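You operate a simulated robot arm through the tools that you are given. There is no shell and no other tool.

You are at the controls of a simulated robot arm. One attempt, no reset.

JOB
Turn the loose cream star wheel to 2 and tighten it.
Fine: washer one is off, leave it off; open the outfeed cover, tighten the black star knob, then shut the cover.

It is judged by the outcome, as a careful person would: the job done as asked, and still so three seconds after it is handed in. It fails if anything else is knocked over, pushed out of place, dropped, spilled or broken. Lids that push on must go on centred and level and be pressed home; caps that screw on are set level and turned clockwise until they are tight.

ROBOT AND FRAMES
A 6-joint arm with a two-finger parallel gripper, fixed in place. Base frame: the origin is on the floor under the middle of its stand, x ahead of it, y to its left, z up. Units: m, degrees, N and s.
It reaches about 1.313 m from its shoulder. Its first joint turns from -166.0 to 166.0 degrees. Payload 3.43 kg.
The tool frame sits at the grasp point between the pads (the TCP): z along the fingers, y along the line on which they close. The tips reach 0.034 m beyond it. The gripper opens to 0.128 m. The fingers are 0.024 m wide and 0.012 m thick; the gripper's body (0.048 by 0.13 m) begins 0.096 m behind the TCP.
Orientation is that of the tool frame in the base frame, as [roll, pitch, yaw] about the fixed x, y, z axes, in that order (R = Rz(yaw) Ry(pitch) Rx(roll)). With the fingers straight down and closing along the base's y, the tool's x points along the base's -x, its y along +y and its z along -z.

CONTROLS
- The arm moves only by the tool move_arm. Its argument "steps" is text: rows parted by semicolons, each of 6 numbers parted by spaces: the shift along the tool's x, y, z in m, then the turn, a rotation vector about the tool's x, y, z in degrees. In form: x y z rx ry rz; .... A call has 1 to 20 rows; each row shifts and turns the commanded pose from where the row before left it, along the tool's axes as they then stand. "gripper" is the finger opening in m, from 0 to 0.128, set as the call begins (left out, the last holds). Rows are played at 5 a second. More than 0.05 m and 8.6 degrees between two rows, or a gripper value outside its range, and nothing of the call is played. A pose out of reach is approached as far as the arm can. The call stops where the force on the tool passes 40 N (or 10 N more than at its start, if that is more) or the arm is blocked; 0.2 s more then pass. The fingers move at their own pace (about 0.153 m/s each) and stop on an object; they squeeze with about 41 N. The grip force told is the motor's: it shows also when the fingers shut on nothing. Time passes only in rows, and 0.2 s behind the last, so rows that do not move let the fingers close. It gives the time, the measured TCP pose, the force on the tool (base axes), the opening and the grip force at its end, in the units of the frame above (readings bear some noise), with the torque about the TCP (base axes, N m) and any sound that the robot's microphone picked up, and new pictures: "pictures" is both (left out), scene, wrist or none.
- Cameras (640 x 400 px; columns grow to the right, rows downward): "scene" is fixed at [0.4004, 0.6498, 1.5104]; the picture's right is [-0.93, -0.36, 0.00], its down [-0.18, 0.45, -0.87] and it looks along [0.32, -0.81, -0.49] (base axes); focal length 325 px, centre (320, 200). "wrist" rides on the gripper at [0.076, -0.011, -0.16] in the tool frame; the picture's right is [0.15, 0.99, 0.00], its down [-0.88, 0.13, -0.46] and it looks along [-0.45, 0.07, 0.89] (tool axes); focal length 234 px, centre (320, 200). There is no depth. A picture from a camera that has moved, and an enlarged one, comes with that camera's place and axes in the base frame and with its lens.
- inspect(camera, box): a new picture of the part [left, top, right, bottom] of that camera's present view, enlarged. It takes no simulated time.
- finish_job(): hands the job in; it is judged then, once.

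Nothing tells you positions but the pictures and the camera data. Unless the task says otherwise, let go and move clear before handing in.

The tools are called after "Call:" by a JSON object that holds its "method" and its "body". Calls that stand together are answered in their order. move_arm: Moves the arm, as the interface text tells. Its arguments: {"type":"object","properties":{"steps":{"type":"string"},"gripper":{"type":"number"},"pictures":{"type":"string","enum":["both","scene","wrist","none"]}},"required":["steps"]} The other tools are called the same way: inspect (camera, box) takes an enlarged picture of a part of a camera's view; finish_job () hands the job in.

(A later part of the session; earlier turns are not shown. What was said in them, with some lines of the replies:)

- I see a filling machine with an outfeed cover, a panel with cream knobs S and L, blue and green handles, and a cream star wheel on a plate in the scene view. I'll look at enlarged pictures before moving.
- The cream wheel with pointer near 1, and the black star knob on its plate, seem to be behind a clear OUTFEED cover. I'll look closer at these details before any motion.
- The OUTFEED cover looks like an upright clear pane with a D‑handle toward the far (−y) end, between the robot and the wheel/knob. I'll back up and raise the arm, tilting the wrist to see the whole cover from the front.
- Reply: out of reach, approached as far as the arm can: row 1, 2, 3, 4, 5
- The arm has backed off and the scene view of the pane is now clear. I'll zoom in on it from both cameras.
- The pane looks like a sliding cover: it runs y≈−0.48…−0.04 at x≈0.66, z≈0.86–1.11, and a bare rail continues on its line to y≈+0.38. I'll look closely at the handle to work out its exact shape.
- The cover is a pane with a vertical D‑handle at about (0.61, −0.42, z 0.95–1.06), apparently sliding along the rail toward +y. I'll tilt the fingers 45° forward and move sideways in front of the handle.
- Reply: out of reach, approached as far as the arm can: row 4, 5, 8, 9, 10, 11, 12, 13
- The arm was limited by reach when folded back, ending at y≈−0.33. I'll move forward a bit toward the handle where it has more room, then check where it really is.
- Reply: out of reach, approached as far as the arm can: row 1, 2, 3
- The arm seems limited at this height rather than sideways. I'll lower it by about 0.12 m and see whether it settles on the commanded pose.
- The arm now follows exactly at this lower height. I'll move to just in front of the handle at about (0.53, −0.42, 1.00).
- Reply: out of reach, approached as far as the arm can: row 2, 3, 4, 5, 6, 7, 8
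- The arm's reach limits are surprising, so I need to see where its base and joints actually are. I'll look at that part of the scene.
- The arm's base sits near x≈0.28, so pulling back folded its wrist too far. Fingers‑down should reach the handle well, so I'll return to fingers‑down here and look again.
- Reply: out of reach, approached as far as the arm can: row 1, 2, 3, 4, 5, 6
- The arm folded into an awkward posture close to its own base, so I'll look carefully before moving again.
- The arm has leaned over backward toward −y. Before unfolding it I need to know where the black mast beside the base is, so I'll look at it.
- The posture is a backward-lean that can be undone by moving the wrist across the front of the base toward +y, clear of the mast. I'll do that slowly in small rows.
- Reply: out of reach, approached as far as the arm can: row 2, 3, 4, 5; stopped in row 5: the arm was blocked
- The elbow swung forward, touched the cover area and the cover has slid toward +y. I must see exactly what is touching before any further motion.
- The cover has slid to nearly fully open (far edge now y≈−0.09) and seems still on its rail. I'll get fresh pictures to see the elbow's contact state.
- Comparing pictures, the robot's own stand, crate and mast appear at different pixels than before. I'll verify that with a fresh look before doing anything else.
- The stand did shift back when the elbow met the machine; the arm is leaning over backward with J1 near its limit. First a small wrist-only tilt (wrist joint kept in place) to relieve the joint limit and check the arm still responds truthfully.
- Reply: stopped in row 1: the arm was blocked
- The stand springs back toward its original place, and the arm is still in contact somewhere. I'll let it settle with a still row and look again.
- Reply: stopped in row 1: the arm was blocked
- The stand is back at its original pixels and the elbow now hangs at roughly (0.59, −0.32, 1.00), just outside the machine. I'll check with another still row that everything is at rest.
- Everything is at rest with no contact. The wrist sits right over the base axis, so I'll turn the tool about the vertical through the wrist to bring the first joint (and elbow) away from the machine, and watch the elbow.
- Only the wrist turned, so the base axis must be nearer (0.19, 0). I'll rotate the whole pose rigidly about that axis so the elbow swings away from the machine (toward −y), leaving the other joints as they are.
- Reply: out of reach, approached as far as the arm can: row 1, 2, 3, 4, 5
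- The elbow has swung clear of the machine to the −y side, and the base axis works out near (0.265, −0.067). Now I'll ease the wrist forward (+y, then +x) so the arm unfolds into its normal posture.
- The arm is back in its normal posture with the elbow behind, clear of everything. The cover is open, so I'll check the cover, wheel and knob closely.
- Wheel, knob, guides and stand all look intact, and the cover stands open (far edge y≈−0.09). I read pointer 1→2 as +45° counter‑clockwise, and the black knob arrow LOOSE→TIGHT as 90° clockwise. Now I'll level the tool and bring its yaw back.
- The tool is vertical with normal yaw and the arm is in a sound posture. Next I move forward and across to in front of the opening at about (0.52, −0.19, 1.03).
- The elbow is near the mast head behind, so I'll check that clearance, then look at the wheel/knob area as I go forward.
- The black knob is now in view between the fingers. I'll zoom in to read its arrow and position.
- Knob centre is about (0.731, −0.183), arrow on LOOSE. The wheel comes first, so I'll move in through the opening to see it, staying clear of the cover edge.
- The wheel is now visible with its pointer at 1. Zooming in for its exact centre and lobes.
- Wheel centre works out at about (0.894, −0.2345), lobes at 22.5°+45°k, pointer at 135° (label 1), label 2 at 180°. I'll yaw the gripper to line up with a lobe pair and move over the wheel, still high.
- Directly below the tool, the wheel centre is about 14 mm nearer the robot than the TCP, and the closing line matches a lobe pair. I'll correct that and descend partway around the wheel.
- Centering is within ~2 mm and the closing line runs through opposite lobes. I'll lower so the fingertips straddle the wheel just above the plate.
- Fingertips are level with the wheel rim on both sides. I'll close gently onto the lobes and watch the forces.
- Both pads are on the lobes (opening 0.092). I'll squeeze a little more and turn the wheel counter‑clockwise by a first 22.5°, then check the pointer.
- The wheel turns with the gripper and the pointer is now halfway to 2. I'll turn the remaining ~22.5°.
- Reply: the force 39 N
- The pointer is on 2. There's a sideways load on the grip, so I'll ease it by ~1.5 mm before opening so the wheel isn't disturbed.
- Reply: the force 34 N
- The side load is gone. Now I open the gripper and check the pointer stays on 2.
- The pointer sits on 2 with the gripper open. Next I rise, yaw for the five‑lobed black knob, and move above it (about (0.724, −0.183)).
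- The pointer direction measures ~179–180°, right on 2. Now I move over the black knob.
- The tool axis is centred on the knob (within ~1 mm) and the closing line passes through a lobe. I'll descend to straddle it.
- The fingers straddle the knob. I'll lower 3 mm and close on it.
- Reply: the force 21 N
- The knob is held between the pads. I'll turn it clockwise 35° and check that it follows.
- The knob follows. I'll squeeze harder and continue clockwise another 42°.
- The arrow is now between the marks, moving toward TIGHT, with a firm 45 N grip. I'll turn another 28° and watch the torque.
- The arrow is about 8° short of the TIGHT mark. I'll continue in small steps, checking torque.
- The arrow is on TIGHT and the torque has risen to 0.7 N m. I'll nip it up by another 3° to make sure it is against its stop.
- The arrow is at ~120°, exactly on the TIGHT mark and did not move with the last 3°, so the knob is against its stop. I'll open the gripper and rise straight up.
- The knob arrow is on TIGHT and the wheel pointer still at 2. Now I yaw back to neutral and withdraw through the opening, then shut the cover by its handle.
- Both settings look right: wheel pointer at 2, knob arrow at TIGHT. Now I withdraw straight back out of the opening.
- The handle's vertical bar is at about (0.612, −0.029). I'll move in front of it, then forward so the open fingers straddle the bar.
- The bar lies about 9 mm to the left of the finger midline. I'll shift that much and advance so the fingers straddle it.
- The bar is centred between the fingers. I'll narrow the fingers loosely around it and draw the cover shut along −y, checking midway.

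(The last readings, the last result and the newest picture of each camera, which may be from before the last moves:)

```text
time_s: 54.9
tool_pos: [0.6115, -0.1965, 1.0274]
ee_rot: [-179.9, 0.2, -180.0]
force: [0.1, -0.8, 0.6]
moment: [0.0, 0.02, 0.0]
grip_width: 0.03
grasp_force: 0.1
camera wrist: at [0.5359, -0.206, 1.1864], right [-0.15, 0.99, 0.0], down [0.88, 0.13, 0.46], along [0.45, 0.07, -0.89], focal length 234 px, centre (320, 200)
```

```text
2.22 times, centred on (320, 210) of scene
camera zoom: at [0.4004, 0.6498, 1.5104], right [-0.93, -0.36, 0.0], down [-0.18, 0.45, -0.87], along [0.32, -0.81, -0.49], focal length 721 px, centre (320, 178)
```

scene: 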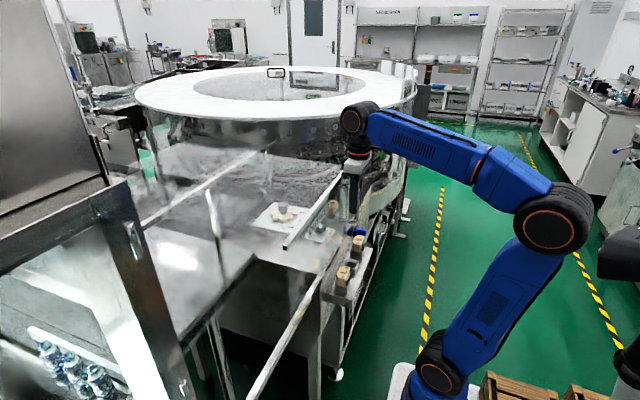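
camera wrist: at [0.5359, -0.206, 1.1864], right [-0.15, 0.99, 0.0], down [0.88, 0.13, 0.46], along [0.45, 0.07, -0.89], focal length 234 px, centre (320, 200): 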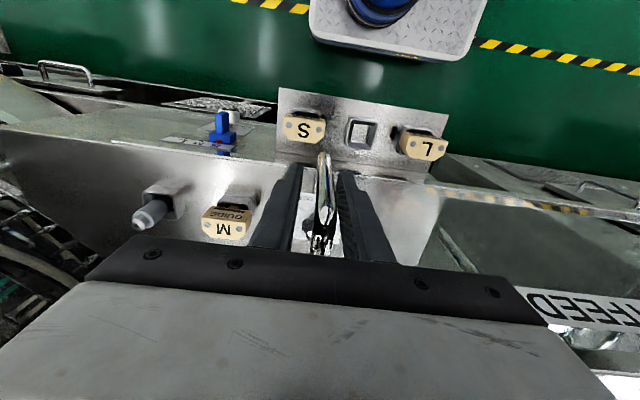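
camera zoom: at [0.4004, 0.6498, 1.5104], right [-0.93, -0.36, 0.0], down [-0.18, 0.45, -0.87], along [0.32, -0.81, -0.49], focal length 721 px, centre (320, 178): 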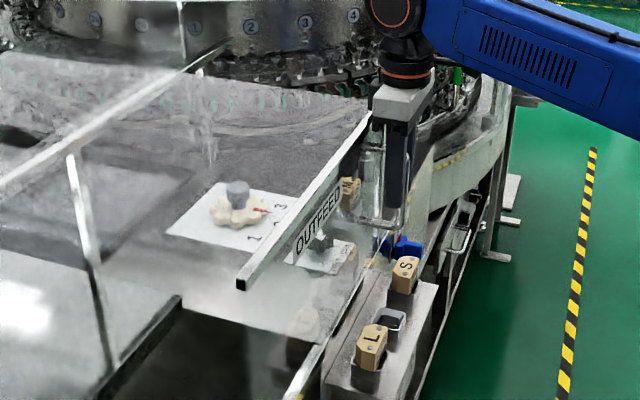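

The cover slides along with the handle smoothly. I'll continue to the closed position, slowing near the end.

Call:
{"method": "move_arm", "body": {"steps": "0 -0.03 0 0 0 0; 0 -0.03 0 0 0 0; 0 -0.03 0 0 0 0; 0 -0.03 0 0 0 0; 0 -0.03 0 0 0 0; 0 -0.025 0 0 0 0; 0 -0.02 0 0 0 0; 0 -0.015 0 0 0 0; 0 -0.012 0 0 0 0; 0 0 0 0 0 0"}}

Call:
{"method": "inspect", "body": {"camera": "scene", "box": [290, 120, 430, 280]}}

Call:
{"method": "inspect", "body": {"camera": "wrist", "box": [240, 120, 420, 260]}}

```text
time_s: 57.1
tool_pos: [0.6108, -0.4165, 1.0287]
ee_rot: [-179.9, 0.1, 180.0]
force: [1.5, 1.4, 0.2]
moment: [0.04, 0.03, -0.01]
grip_width: 0.03
grasp_force: 0.1
camera wrist: at [0.535, -0.4268, 1.1872], right [-0.15, 0.99, 0.0], down [0.88, 0.13, 0.46], along [0.45, 0.07, -0.89], focal length 234 px, centre (320, 200)
```

scene: 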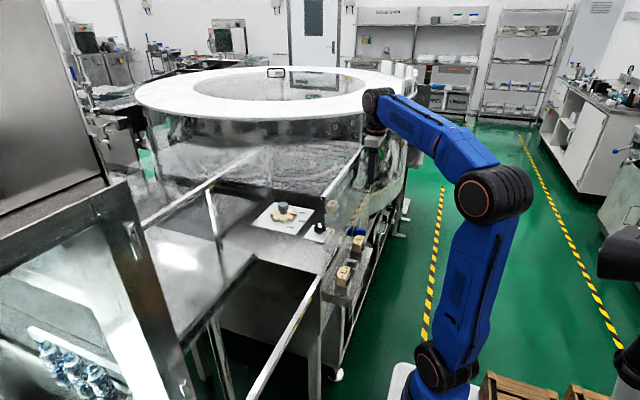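
wrist: 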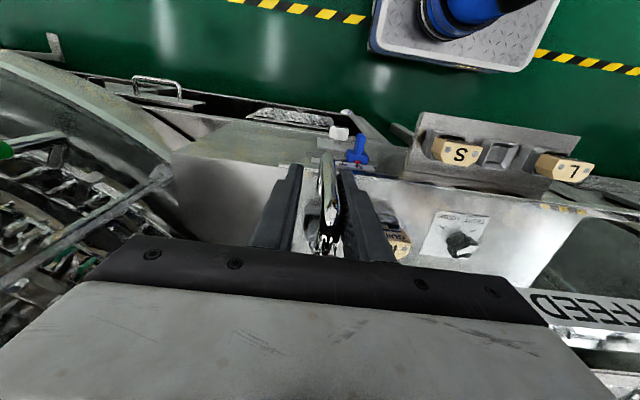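

```text
2.50 times, centred on (360, 200) of scene
camera zoom: at [0.4004, 0.6498, 1.5104], right [-0.93, -0.36, 0.0], down [-0.18, 0.45, -0.87], along [0.32, -0.81, -0.49], focal length 812 px, centre (220, 200)
```

zoom: 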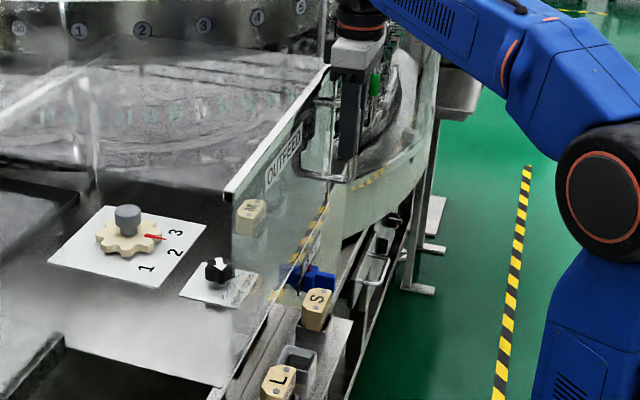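

```text
2.86 times, centred on (330, 190) of wrist
camera zoom: at [0.535, -0.4268, 1.1872], right [-0.15, 0.99, 0.0], down [0.88, 0.13, 0.46], along [0.45, 0.07, -0.89], focal length 669 px, centre (291, 229)
```

zoom: 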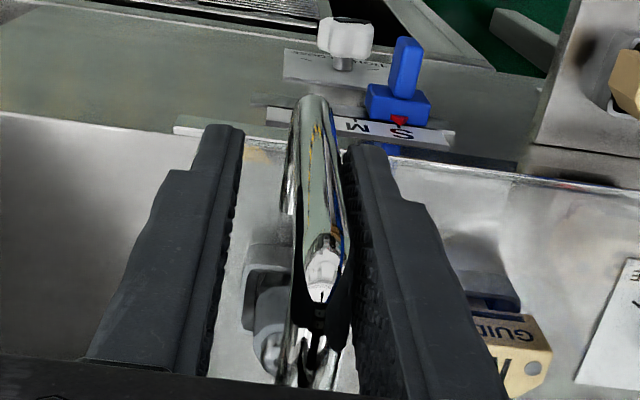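

The cover is almost home. I'll press it on gently in 4 mm steps until it meets its stop.

Call:
{"method": "move_arm", "body": {"steps": "0 -0.004 0 0 0 0; 0 -0.004 0 0 0 0; 0 -0.004 0 0 0 0; 0 -0.004 0 0 0 0; 0 0 0 0 0 0"}}

Call:
{"method": "inspect", "body": {"camera": "scene", "box": [310, 130, 410, 210]}}

```text
time_s: 58.3
tool_pos: [0.6119, -0.4327, 1.0272]
ee_rot: [180.0, 0.2, -180.0]
force: [-1.7, 12.8, -4.5]
moment: [0.05, 0.06, -0.03]
grip_width: 0.037
grasp_force: 6.1
camera wrist: at [0.5351, -0.4421, 1.1873], right [-0.15, 0.99, 0.0], down [0.88, 0.13, 0.46], along [0.45, 0.07, -0.89], focal length 234 px, centre (320, 200)
```

scene: 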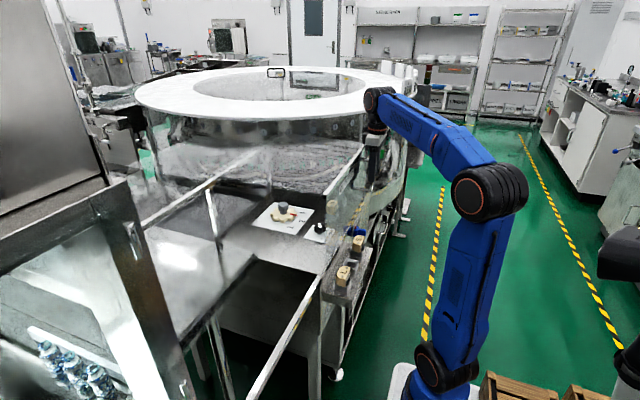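
wrist: 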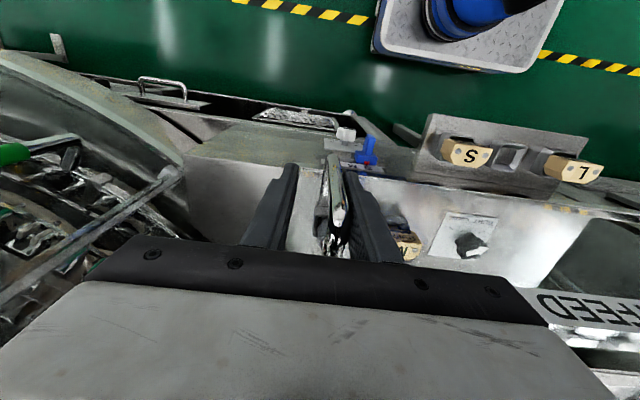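

```text
5.00 times, centred on (360, 170) of scene
camera zoom: at [0.4004, 0.6498, 1.5104], right [-0.93, -0.36, 0.0], down [-0.18, 0.45, -0.87], along [0.32, -0.81, -0.49], focal length 1623 px, centre (120, 350)
```

zoom: 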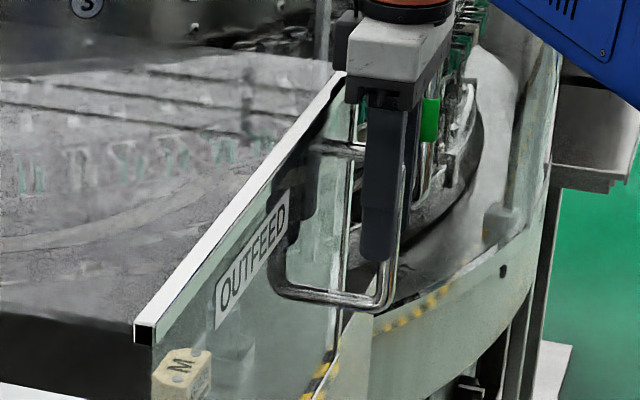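

The cover's corner and label are back at exactly their original pixels, with the stop pushing back. I'll open the fingers and withdraw straight back off the handle.

Call:
{"method": "move_arm", "body": {"steps": "0 0 0 0 0 0; 0 0 0 0 0 0; 0 0.006 0 0 0 0; 0.02 0 0 0 0 0; 0.025 0 0 0 0 0; 0.025 0 0 0 0 0; 0 0 0 0 0 0", "gripper": 0.06}}

Call:
{"method": "inspect", "body": {"camera": "scene", "box": [310, 130, 410, 210]}}

Call:
{"method": "inspect", "body": {"camera": "scene", "box": [260, 190, 340, 240]}}

Call:
{"method": "inspect", "body": {"camera": "scene", "box": [300, 200, 380, 300]}}

```text
time_s: 59.9
tool_pos: [0.5407, -0.424, 1.0273]
ee_rot: [180.0, 0.3, -180.0]
force: [0.4, 0.5, -0.1]
moment: [-0.03, 0.01, 0.03]
grip_width: 0.0598
grasp_force: 0.1
camera wrist: at [0.4646, -0.4365, 1.1864], right [-0.15, 0.99, 0.0], down [0.88, 0.13, 0.46], along [0.45, 0.07, -0.89], focal length 234 px, centre (320, 200)
```

scene: 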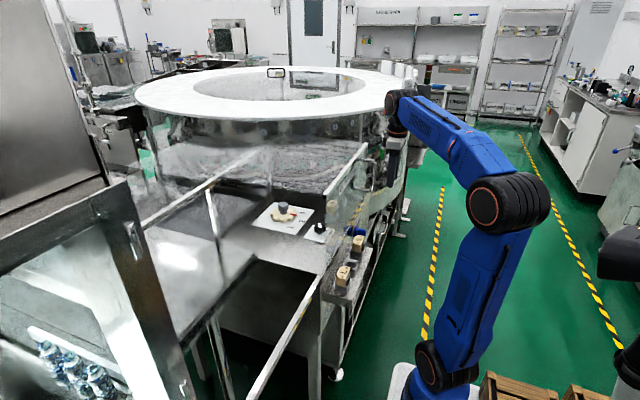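
wrist: 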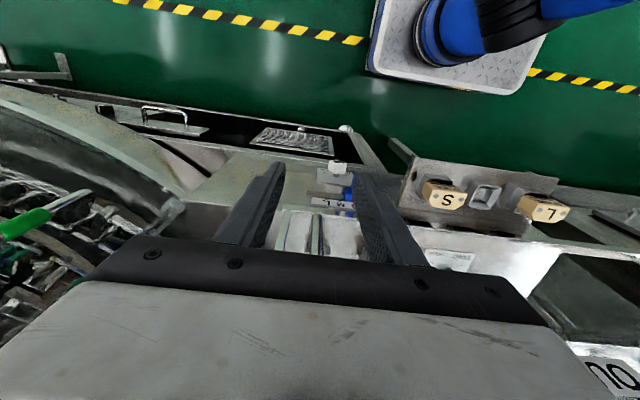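

```text
5.00 times, centred on (360, 170) of scene
camera zoom: at [0.4004, 0.6498, 1.5104], right [-0.93, -0.36, 0.0], down [-0.18, 0.45, -0.87], along [0.32, -0.81, -0.49], focal length 1623 px, centre (120, 350)
```

zoom: 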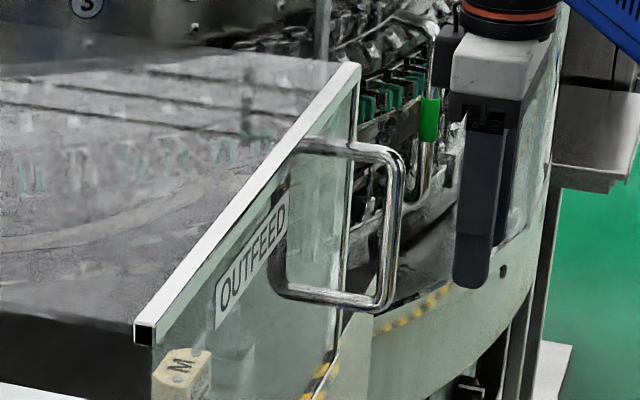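

```text
8.00 times, centred on (300, 215) of scene
camera zoom: at [0.4004, 0.6498, 1.5104], right [-0.93, -0.36, 0.0], down [-0.18, 0.45, -0.87], along [0.32, -0.81, -0.49], focal length 2597 px, centre (480, 80)
```

zoom: 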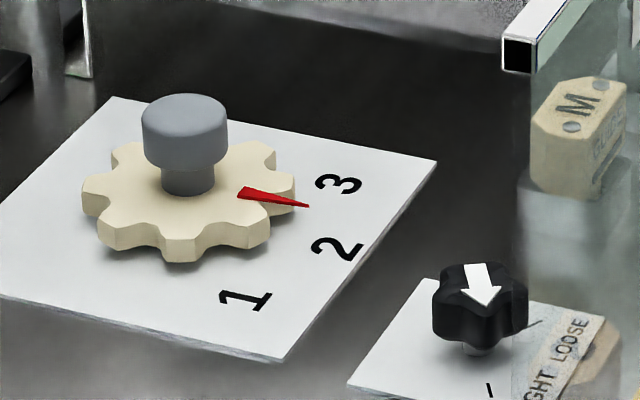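

```text
4.00 times, centred on (340, 250) of scene
camera zoom: at [0.4004, 0.6498, 1.5104], right [-0.93, -0.36, 0.0], down [-0.18, 0.45, -0.87], along [0.32, -0.81, -0.49], focal length 1299 px, centre (240, 0)
```

zoom: 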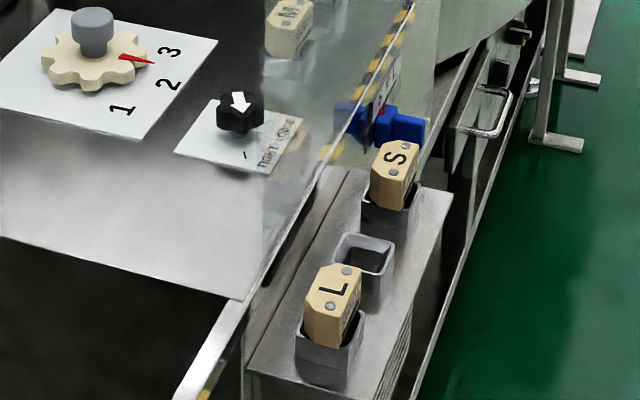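

The cover is shut at its original position, the pointer tip projects exactly onto the line to 2, and the knob arrow is on TIGHT. I'll back off a little further and do a last check of everything around.

Call:
{"method": "move_arm", "body": {"steps": "0.02 0.01 0 0 0 0; 0.015 0.015 0 0 0 0; 0 0 0 0 0 0; 0 0 0 0 0 0"}}

Call:
{"method": "inspect", "body": {"camera": "scene", "box": [480, 150, 640, 400]}}

Call:
{"method": "inspect", "body": {"camera": "scene", "box": [0, 160, 340, 400]}}

Call:
{"method": "inspect", "body": {"camera": "scene", "box": [240, 120, 420, 320]}}

```text
time_s: 60.9
tool_pos: [0.5056, -0.4011, 1.0249]
ee_rot: [-180.0, 0.2, -179.9]
force: [-0.2, 0.2, -0.3]
moment: [-0.03, 0.02, -0.01]
grip_width: 0.0599
grasp_force: 0.2
camera wrist: at [0.4298, -0.4117, 1.1862], right [-0.15, 0.99, 0.0], down [0.88, 0.13, 0.46], along [0.45, 0.07, -0.89], focal length 234 px, centre (320, 200)
```

scene: 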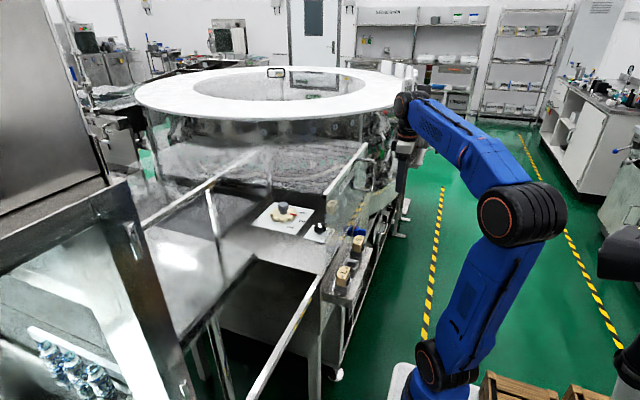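
wrist: 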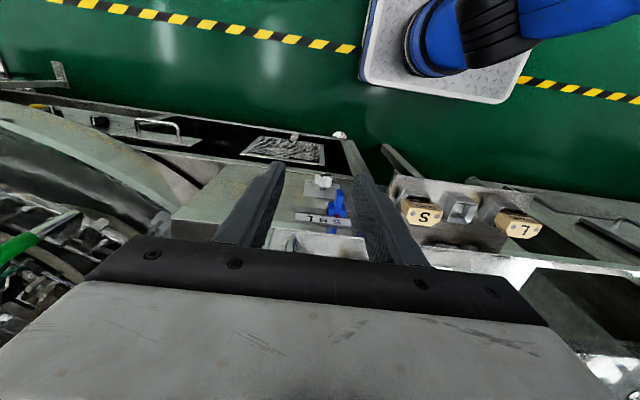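

```text
1.60 times, centred on (560, 275) of scene
camera zoom: at [0.4004, 0.6498, 1.5104], right [-0.93, -0.36, 0.0], down [-0.18, 0.45, -0.87], along [0.32, -0.81, -0.49], focal length 519 px, centre (-64, 80)
```

zoom: 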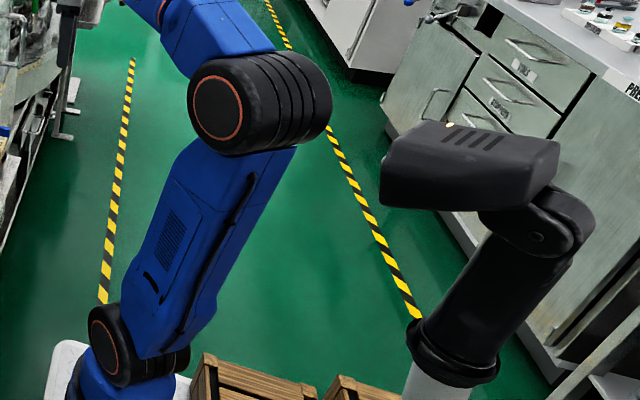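

```text
1.67 times, centred on (170, 280) of scene
camera zoom: at [0.4004, 0.6498, 1.5104], right [-0.93, -0.36, 0.0], down [-0.18, 0.45, -0.87], along [0.32, -0.81, -0.49], focal length 541 px, centre (570, 67)
```

zoom: 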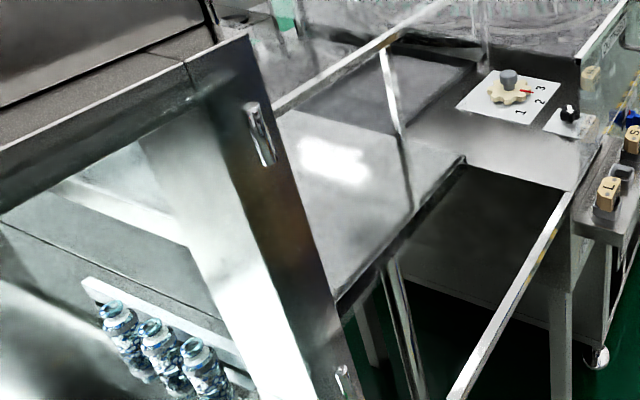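

```text
2.00 times, centred on (330, 220) of scene
camera zoom: at [0.4004, 0.6498, 1.5104], right [-0.93, -0.36, 0.0], down [-0.18, 0.45, -0.87], along [0.32, -0.81, -0.49], focal length 649 px, centre (300, 160)
```

zoom: 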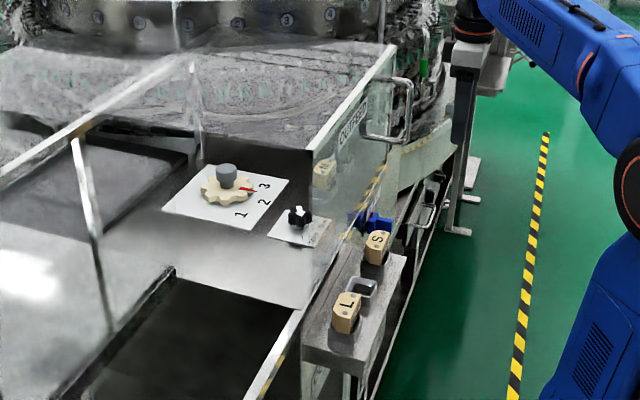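

The wheel points at 2, the black knob is tight, and the cover is shut in its original place. The stand, crates, mast, guides and bottles all sit where they did at the start, and the gripper is open and clear, so I'm handing in.

Call:
{"method": "finish_job", "body": {}}

```text
The job is handed in.
```

The job is handed in: the wheel is set and locked and the cover is shut. On the way I bumped the machine with the arm's elbow.

- **Cream star wheel:** I turned it 45° from 1 to 2. From above, its pointer was within about 1.5° of the 2 mark.
- **Black star knob:** I turned it clockwise from LOOSE to TIGHT. It stopped on the TIGHT mark and did not move when I turned the gripper a further 3°.
- **Outfeed cover:** It slides sideways along its rail. I drew it shut by its handle until it met its stop, and its corner and label are back where they were at the start.
- **Washer one:** I did not touch it.

**The bump:** Early on I pulled the arm back too close to its own base and it folded into an awkward posture. When I moved to undo that, the elbow swung into the outfeed area. That is what opened the cover, and it also pushed the robot's stand out of place by roughly 0.2 m. The stand then sprang back by itself. In the final pictures the stand, crates, mast, guides and other knobs are all where they started, and I saw no damage.
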